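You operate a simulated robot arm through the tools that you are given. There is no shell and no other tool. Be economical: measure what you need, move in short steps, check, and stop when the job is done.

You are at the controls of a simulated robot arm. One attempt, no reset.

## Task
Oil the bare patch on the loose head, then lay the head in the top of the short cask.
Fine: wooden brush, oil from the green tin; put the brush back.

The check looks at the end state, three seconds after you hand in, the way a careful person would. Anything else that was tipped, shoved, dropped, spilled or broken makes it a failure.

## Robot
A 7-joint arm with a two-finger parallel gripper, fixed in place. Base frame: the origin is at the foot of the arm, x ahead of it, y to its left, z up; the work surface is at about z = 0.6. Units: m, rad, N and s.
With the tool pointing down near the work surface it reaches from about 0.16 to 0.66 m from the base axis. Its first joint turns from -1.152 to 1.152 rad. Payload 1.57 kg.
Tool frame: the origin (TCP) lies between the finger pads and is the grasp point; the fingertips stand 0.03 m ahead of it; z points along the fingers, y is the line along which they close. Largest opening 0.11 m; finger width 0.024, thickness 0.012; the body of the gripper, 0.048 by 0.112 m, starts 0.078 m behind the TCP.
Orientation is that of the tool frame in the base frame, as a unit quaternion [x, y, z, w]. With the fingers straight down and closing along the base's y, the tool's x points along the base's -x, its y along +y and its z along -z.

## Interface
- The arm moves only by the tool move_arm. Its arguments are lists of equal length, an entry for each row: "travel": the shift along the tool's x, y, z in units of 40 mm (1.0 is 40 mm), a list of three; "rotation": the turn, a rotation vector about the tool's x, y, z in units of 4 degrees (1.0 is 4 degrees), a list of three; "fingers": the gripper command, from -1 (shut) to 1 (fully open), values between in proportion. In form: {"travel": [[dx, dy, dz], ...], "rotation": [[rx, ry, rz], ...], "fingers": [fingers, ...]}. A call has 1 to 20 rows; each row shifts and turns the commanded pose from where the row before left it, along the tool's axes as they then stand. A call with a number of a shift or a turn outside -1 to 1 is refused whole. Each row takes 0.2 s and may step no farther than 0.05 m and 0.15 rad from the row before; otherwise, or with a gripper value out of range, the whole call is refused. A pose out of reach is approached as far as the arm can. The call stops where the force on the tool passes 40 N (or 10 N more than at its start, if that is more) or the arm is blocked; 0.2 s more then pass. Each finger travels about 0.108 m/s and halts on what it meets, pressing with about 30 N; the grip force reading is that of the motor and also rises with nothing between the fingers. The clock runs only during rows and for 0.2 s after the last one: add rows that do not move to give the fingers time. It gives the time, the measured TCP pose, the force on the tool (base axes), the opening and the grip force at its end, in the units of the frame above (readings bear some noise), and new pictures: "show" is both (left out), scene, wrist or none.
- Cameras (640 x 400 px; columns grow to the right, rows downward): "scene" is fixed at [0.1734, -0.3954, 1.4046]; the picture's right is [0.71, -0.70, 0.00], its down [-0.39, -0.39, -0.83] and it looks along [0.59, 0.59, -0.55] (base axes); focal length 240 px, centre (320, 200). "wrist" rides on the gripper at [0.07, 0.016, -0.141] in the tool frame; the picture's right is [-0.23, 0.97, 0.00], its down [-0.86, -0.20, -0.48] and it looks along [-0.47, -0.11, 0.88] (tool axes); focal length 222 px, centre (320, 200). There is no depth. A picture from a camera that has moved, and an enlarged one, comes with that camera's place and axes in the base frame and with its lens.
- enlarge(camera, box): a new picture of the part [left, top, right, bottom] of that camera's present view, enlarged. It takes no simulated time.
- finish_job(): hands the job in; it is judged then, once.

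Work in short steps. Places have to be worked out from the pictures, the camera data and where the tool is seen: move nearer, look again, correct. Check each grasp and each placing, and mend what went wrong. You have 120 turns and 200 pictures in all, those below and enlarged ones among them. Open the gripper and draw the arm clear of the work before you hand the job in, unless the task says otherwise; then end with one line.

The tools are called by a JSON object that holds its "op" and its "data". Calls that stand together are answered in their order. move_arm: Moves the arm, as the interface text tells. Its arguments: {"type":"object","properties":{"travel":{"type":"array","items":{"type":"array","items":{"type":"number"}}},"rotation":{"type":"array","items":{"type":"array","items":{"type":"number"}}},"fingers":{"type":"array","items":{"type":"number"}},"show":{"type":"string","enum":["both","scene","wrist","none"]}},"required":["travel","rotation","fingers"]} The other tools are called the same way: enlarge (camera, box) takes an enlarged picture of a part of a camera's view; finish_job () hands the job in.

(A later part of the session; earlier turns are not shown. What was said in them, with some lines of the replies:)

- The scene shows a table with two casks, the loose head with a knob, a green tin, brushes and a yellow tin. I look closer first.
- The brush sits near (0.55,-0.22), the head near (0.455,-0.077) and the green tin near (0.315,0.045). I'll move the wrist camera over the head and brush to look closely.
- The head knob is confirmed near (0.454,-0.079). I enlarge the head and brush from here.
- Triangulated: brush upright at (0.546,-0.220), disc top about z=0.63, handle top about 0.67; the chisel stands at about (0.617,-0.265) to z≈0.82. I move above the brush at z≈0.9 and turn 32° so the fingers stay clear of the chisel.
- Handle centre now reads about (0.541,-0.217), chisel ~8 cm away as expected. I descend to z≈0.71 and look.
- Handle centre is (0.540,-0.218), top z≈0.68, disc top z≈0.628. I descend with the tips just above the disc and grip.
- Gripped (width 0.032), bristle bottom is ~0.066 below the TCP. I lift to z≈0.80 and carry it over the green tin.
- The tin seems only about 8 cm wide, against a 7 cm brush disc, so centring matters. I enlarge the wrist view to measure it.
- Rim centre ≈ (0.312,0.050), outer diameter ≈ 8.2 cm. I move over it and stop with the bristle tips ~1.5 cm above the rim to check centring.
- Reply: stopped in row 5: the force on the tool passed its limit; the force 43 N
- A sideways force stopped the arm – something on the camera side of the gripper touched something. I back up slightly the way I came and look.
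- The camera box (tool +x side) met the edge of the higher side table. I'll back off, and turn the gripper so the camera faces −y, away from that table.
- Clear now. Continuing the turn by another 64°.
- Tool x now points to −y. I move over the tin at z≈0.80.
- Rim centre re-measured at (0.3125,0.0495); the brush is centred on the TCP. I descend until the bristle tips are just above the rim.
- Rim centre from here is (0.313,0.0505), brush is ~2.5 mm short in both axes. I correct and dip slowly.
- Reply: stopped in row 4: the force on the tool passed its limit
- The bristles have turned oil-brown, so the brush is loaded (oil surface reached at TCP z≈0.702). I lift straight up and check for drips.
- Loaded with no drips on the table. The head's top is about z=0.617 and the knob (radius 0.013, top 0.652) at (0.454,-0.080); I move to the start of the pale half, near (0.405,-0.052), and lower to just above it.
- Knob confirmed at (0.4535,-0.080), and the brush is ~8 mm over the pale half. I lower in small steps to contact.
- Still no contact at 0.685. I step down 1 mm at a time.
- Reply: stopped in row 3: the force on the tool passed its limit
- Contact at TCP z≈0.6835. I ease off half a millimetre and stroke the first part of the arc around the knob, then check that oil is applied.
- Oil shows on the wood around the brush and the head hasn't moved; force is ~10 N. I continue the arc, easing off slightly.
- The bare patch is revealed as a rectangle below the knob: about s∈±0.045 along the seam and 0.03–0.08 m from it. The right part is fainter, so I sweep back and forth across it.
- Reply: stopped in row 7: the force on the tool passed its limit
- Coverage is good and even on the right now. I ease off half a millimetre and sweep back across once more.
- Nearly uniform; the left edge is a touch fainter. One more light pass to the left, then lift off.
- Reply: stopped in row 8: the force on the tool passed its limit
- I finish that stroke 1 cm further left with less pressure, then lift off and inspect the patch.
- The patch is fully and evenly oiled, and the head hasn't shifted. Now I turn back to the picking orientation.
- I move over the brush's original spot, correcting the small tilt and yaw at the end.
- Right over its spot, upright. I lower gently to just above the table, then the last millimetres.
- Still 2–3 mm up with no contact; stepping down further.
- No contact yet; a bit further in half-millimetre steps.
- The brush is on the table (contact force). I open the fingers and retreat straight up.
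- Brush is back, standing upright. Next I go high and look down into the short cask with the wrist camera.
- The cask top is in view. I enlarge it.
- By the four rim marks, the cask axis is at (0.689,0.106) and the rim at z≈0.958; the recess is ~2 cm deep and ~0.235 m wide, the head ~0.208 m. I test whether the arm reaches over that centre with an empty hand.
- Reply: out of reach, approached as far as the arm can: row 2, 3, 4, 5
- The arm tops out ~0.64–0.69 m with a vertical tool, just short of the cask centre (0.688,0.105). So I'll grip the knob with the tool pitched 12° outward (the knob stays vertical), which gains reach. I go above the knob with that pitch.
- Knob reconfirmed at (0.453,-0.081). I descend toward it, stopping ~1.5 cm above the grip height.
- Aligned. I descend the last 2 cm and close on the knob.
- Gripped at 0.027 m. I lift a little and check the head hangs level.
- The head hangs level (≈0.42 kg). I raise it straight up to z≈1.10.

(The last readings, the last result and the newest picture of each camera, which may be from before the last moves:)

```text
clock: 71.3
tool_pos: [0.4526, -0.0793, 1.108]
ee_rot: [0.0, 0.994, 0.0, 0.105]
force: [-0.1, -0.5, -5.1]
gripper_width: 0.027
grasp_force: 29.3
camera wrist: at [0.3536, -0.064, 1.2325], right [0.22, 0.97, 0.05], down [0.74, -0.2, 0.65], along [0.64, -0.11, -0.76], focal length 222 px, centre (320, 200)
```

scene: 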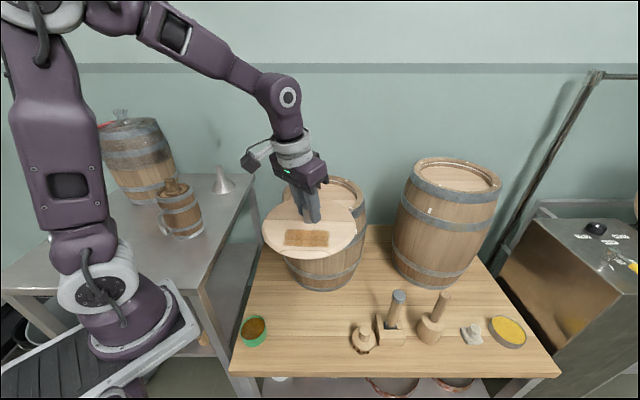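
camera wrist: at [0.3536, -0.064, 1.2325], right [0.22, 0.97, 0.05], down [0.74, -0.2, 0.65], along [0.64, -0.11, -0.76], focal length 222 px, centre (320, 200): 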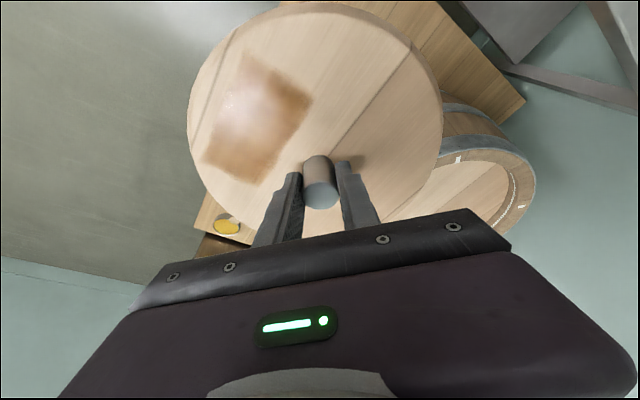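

I carry it over the cask centre, lowering slightly to TCP z≈1.058 (head bottom ≈1.005, 4–5 cm above the rim).

{"op": "move_arm", "data": {"travel": [[-0.3, 0.25, 0.13], [-0.547, 0.462, 0.244], [-0.547, 0.462, 0.244], [-0.547, 0.462, 0.244], [-0.547, 0.462, 0.244], [-0.547, 0.462, 0.244], [-0.547, 0.462, 0.244], [-0.547, 0.462, 0.244], [-0.547, 0.462, 0.244], [-0.547, 0.462, 0.244], [-0.247, 0.212, 0.114], [0, 0, 0], [0, 0, 0]], "rotation": [[0, 0, 0], [0, 0, 0], [0, 0, 0], [0, 0, 0], [0, 0, 0], [0, 0, 0], [0, 0, 0], [0, 0, 0], [0, 0, 0], [0, 0, 0], [0, 0, 0], [0, 0, 0], [0, 0, 0]], "fingers": [-1, -1, -1, -1, -1, -1, -1, -1, -1, -1, -1, -1, -1]}}

{"op": "enlarge", "data": {"camera": "scene", "box": [254, 130, 398, 220]}}

{"op": "enlarge", "data": {"camera": "wrist", "box": [150, 0, 500, 220]}}

```text
clock: 74.1
tool_pos: [0.6843, 0.1049, 1.0587]
ee_rot: [-0.002, 0.994, -0.001, 0.105]
force: [-0.3, 0.2, -3.5]
gripper_width: 0.0272
grasp_force: 30.3
camera wrist: at [0.5875, 0.1214, 1.1833], right [0.22, 0.97, 0.05], down [0.74, -0.2, 0.65], along [0.64, -0.11, -0.76], focal length 222 px, centre (320, 200)
```

scene: 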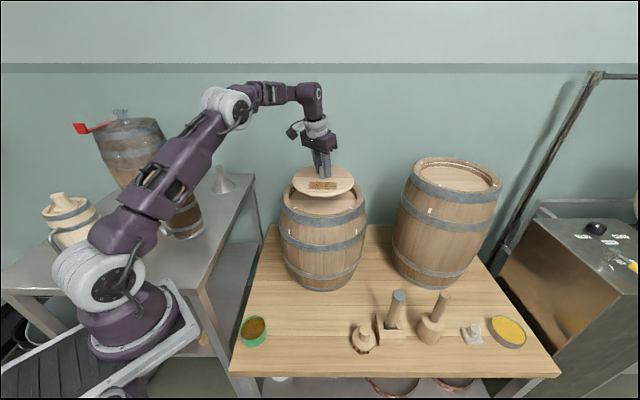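
wrist: 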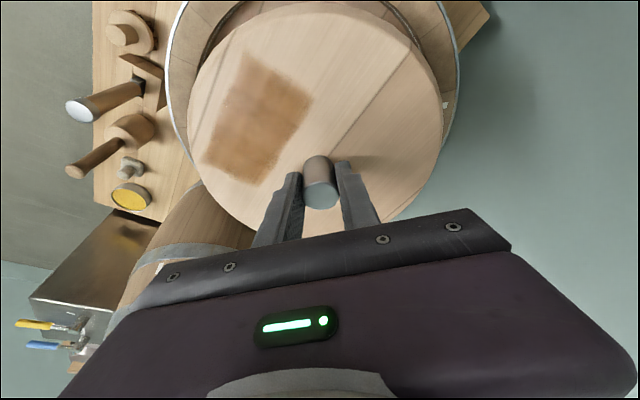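

```text
4.44 times, centred on (326, 175) of scene
camera zoom: at [0.1735, -0.3954, 1.4046], right [0.71, -0.7, 0.0], down [-0.39, -0.39, -0.83], along [0.59, 0.59, -0.55], focal length 1067 px, centre (293, 311)
```

zoom: 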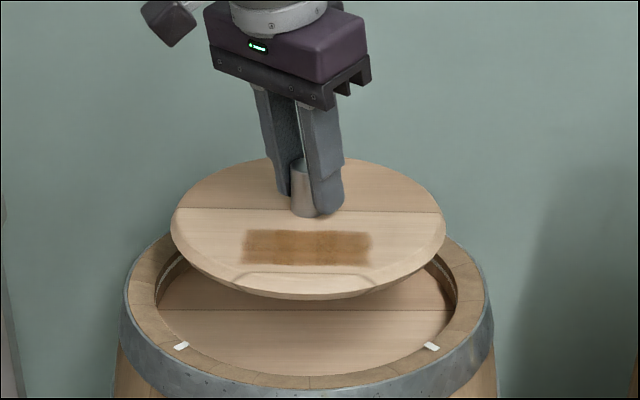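

```text
1.82 times, centred on (325, 110) of wrist
camera zoom: at [0.5875, 0.1214, 1.1833], right [0.22, 0.97, 0.05], down [0.74, -0.2, 0.65], along [0.64, -0.11, -0.76], focal length 404 px, centre (311, 364)
```

zoom: 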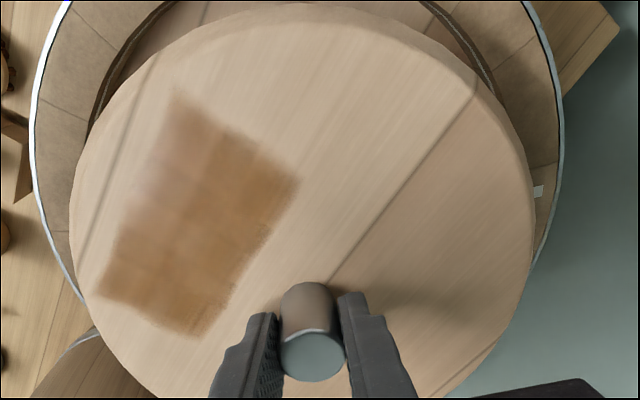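

Reached, level and laterally centred. I lower 3.5 cm so the head is just above the rim and check again.

{"op": "move_arm", "data": {"travel": [[0.06, 0, 0.29], [0.06, 0, 0.29], [0.06, 0, 0.28], [0, 0, 0], [0, 0, 0]], "rotation": [[0, 0, 0], [0, 0, 0], [0, 0, 0], [0, 0, 0], [0, 0, 0]], "fingers": [-1, -1, -1, -1, -1], "show": "none"}}

{"op": "enlarge", "data": {"camera": "scene", "box": [262, 150, 382, 225]}}

{"op": "enlarge", "data": {"camera": "wrist", "box": [150, 0, 500, 220]}}

```text
clock: 75.3
tool_pos: [0.6832, 0.1072, 1.0237]
ee_rot: [-0.001, 0.995, -0.001, 0.104]
force: [0.2, 0.4, -3.7]
gripper_width: 0.0267
grasp_force: 29.6
```

```text
5.33 times, centred on (322, 188) of scene
camera zoom: at [0.1735, -0.3954, 1.4046], right [0.71, -0.7, 0.0], down [-0.39, -0.39, -0.83], along [0.59, 0.59, -0.55], focal length 1281 px, centre (309, 267)
```

zoom: 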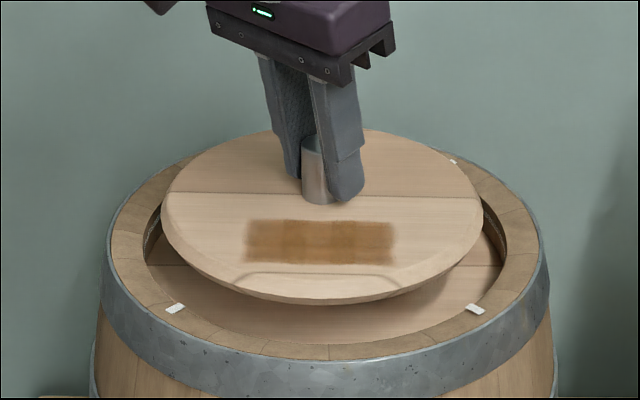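

```text
1.82 times, centred on (325, 110) of wrist
camera zoom: at [0.5852, 0.1234, 1.1472], right [0.22, 0.97, 0.05], down [0.74, -0.2, 0.65], along [0.64, -0.11, -0.76], focal length 404 px, centre (311, 364)
```

zoom: 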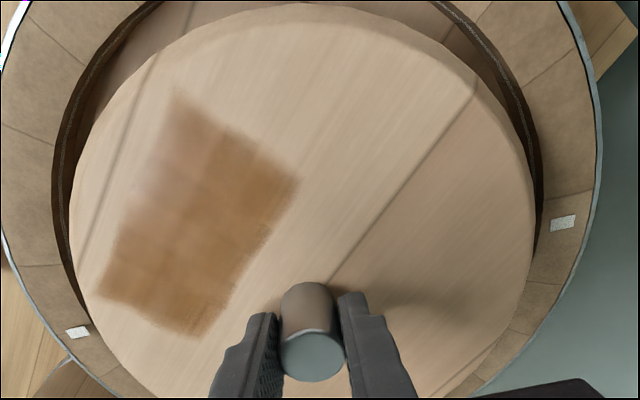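

Rim marks put the cask centre at (0.687,0.106); the head is within ~2 mm. I apply that shift and lower 2 cm into the recess.

{"op": "move_arm", "data": {"travel": [[-0.025, -0.0375, 0.005], [0.035, 0, 0.165], [0.035, 0, 0.165], [0.035, 0, 0.16], [0, 0, 0], [0, 0, 0]], "rotation": [[0, 0, 0], [0, 0, 0], [0, 0, 0], [0, 0, 0], [0, 0, 0], [0, 0, 0]], "fingers": [-1, -1, -1, -1, -1, -1], "show": "none"}}

{"op": "enlarge", "data": {"camera": "scene", "box": [262, 150, 382, 225]}}

```text
clock: 76.7
tool_pos: [0.6867, 0.1053, 1.0023]
ee_rot: [-0.001, 0.995, -0.001, 0.104]
force: [0.5, -0.2, -4.7]
gripper_width: 0.0269
grasp_force: 29.3
```

```text
5.33 times, centred on (322, 188) of scene
camera zoom: at [0.1735, -0.3954, 1.4046], right [0.71, -0.7, 0.0], down [-0.39, -0.39, -0.83], along [0.59, 0.59, -0.55], focal length 1281 px, centre (309, 267)
```

zoom: 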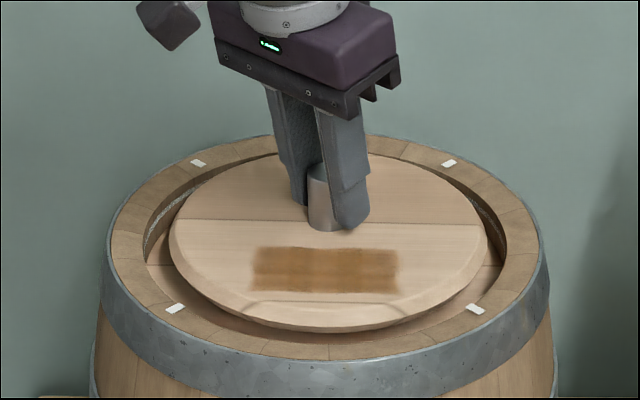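

Well centred and below the rim level now. I lower in 2 mm steps until it touches down.

{"op": "move_arm", "data": {"travel": [[0.03, 0, 0.05], [0.01, 0, 0.05], [0.01, 0, 0.05], [0.01, 0, 0.05], [0.01, 0, 0.05], [0, 0, 0]], "rotation": [[0, 0, 0], [0, 0, 0], [0, 0, 0], [0, 0, 0], [0, 0, 0], [0, 0, 0]], "fingers": [-1, -1, -1, -1, -1, -1], "show": "none"}}

{"op": "enlarge", "data": {"camera": "scene", "box": [262, 150, 382, 225]}}

```text
clock: 78.1
tool_pos: [0.6863, 0.104, 0.9899]
ee_rot: [-0.001, 0.995, 0.0, 0.104]
force: [-1.4, -0.8, -4.4]
gripper_width: 0.0269
grasp_force: 29.9
```

```text
5.33 times, centred on (322, 188) of scene
camera zoom: at [0.1735, -0.3954, 1.4046], right [0.71, -0.7, 0.0], down [-0.39, -0.39, -0.83], along [0.59, 0.59, -0.55], focal length 1281 px, centre (309, 267)
```

zoom: 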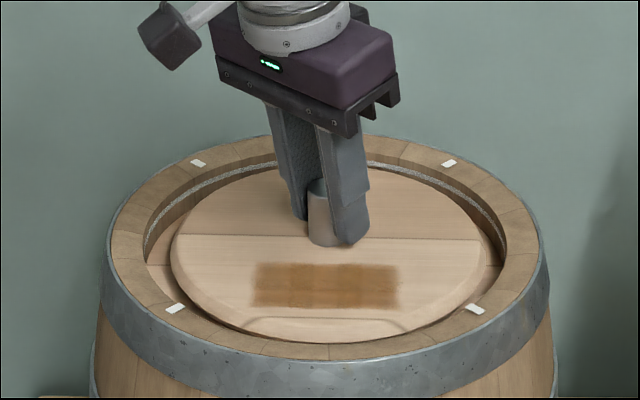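

Still hanging; continuing in 1.5 mm steps.

{"op": "move_arm", "data": {"travel": [[0.008, 0, 0.037], [0.008, 0, 0.037], [0.008, 0, 0.037], [0.008, 0, 0.037], [0, 0, 0]], "rotation": [[0, 0, 0], [0, 0, 0], [0, 0, 0], [0, 0, 0], [0, 0, 0]], "fingers": [-1, -1, -1, -1, -1], "show": "none"}}

{"op": "enlarge", "data": {"camera": "scene", "box": [262, 150, 382, 225]}}

{"op": "enlarge", "data": {"camera": "wrist", "box": [120, 0, 520, 230]}}

```text
clock: 79.3
tool_pos: [0.6859, 0.1047, 0.9858]
ee_rot: [-0.002, 0.994, -0.001, 0.107]
force: [-2.4, -0.3, 11.5]
gripper_width: 0.0272
grasp_force: 30.0
```

```text
5.33 times, centred on (322, 188) of scene
camera zoom: at [0.1731, -0.3955, 1.4047], right [0.71, -0.7, 0.0], down [-0.39, -0.39, -0.83], along [0.59, 0.59, -0.55], focal length 1281 px, centre (309, 267)
```

zoom: 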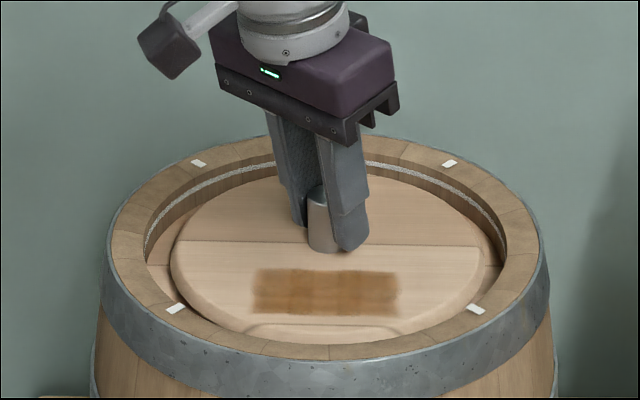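

```text
1.60 times, centred on (320, 115) of wrist
camera zoom: at [0.587, 0.1202, 1.1101], right [0.22, 0.97, 0.05], down [0.74, -0.2, 0.65], along [0.64, -0.11, -0.76], focal length 355 px, centre (320, 336)
```

zoom: 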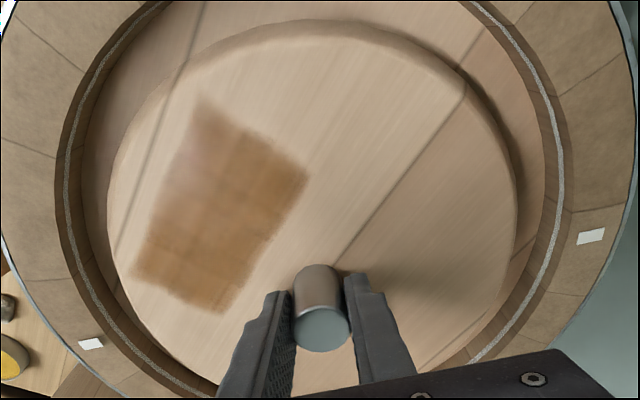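

Touchdown (≈16 N up), the head is seated in the recess with an even gap all round. I ease the press, open and rise straight up.

{"op": "move_arm", "data": {"travel": [[-0.005, 0, -0.025], [0, 0, 0], [0, 0, 0], [0, 0, 0], [0, 0, 0], [-0.05, 0, -0.25], [-0.1, 0, -0.5], [-0.15, 0, -0.7], [-0.15, 0, -0.7], [0, 0, 0]], "rotation": [[0, 0, 0], [0, 0, 0], [0, 0, 0], [0, 0, 0], [0, 0, 0], [0, 0, 0], [0, 0, 0], [0, 0, 0], [0, 0, 0], [0, 0, 0]], "fingers": [-0.6, -0.3, 0.1, 0.1, 0.1, 0.1, 0.1, 0.1, 0.1, 0.1]}}

{"op": "enlarge", "data": {"camera": "scene", "box": [262, 150, 382, 225]}}

{"op": "enlarge", "data": {"camera": "wrist", "box": [120, 0, 520, 230]}}

```text
clock: 81.5
tool_pos: [0.6813, 0.103, 1.0755]
ee_rot: [-0.001, 0.995, -0.001, 0.104]
force: [0.0, 0.2, 0.2]
gripper_width: 0.0606
grasp_force: 0.1
camera wrist: at [0.5844, 0.1191, 1.201], right [0.22, 0.97, 0.05], down [0.74, -0.2, 0.65], along [0.64, -0.11, -0.76], focal length 222 px, centre (320, 200)
```

scene: 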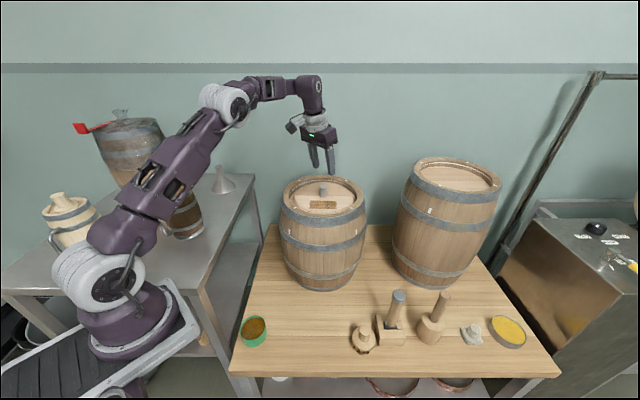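
wrist: 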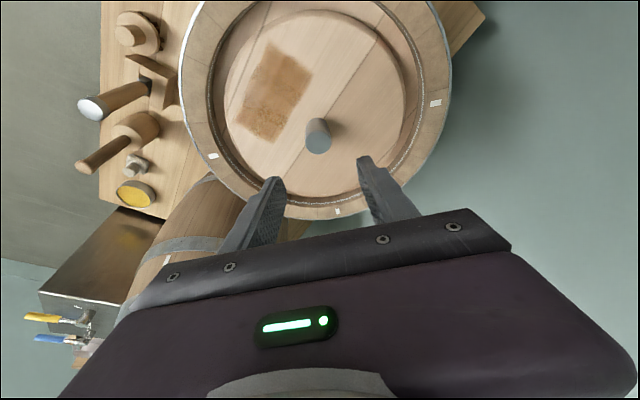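

```text
5.33 times, centred on (322, 188) of scene
camera zoom: at [0.1734, -0.3954, 1.4046], right [0.71, -0.7, 0.0], down [-0.39, -0.39, -0.83], along [0.59, 0.59, -0.55], focal length 1281 px, centre (309, 267)
```

zoom: 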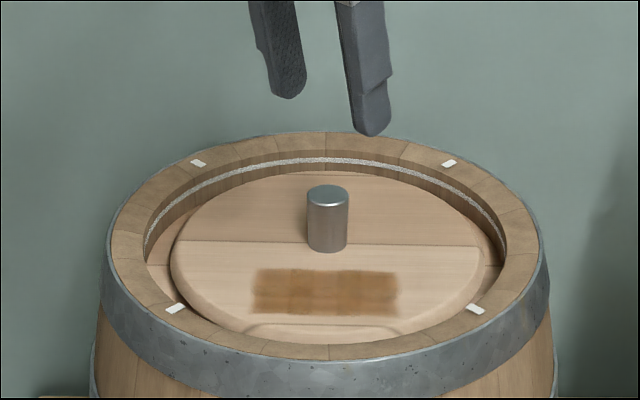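

```text
1.60 times, centred on (320, 115) of wrist
camera zoom: at [0.5844, 0.1191, 1.201], right [0.22, 0.97, 0.05], down [0.74, -0.2, 0.65], along [0.64, -0.11, -0.76], focal length 355 px, centre (320, 336)
```

zoom: 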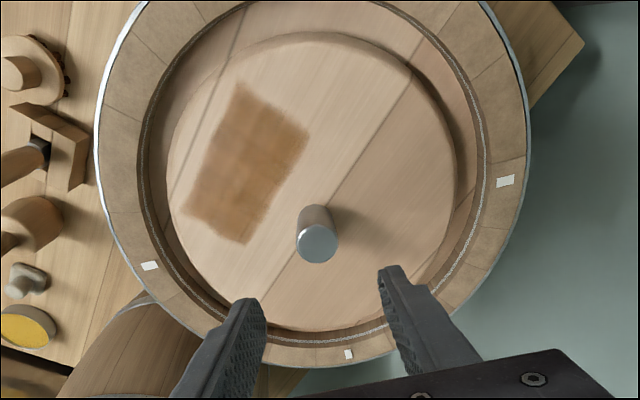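

The head lies flat in the short cask, centred to within ~2 mm. I draw the arm clear upward and back, then check the whole scene.

{"op": "move_arm", "data": {"travel": [[0, 0, -0.8], [0, 0, -0.8], [0, 0, -0.8], [0.5, -0.1, -0.5], [0.7, -0.1, -0.3], [0.7, -0.1, 0], [0.7, -0.1, 0], [0.7, -0.1, 0], [0, 0, 0]], "rotation": [[0, 0, 0], [0, 0, 0], [0, 0, 0], [0, 0, 0], [0, 1, 0], [0, 1, 0], [0, 1, 0], [0, 0, 0], [0, 0, 0]], "fingers": [0.5, 1, 1, 1, 1, 1, 1, 1, 1]}}

{"op": "enlarge", "data": {"camera": "scene", "box": [220, 160, 540, 380]}}

```text
clock: 83.5
tool_pos: [0.5267, 0.0837, 1.1856]
ee_rot: [0.0, 1.0, -0.001, 0.0]
force: [-0.7, 0.4, -0.5]
gripper_width: 0.1098
grasp_force: 0.0
camera wrist: at [0.4577, 0.0991, 1.3279], right [0.23, 0.97, 0.0], down [0.86, -0.2, 0.48], along [0.47, -0.11, -0.88], focal length 222 px, centre (320, 200)
```

scene: 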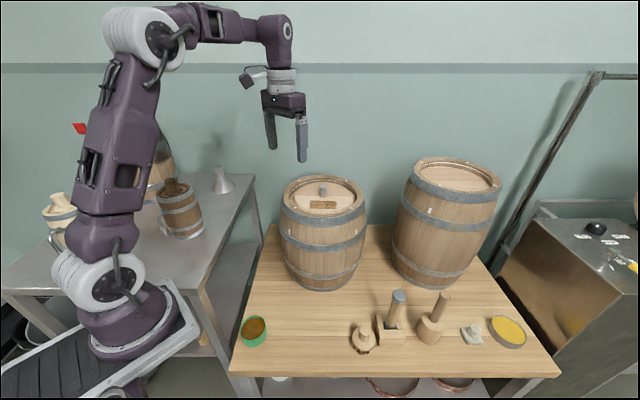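
wrist: 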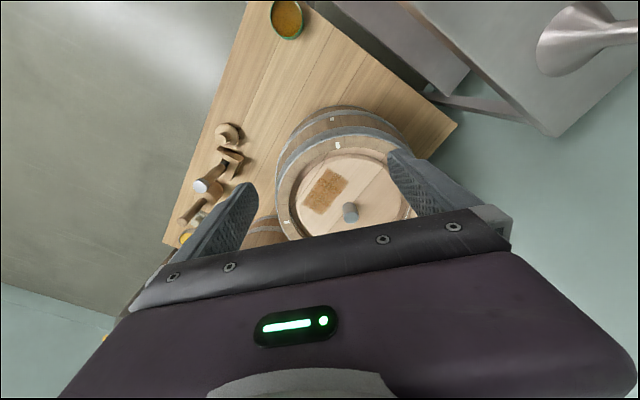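

```text
1.82 times, centred on (380, 270) of scene
camera zoom: at [0.1734, -0.3954, 1.4046], right [0.71, -0.7, 0.0], down [-0.39, -0.39, -0.83], along [0.59, 0.59, -0.55], focal length 437 px, centre (211, 73)
```

zoom: 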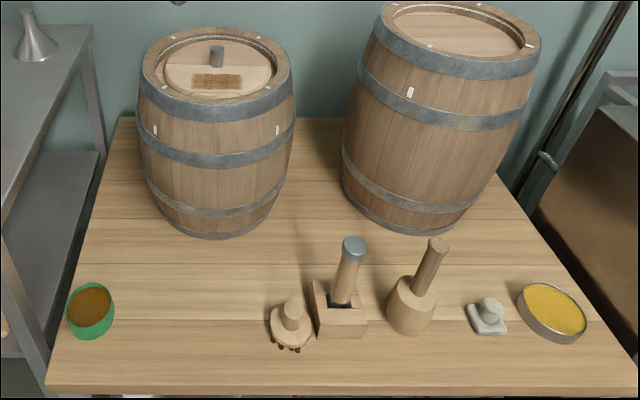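

Everything is in order: the patch is oiled, the head sits in the short cask, the brush is back, nothing else has moved, and the arm is clear with the gripper open. Handing in.

{"op": "finish_job", "data": {}}

```text
The job is handed in.
```

I oiled the bare patch evenly with the wooden brush and oil from the green tin, then stood the brush back in its place. The head now lies flat in the top of the short cask, about 2 mm off centre. The wrist camera bumped the edge of the side table once, and I saw nothing there or on the work table tipped, shifted or spilled.
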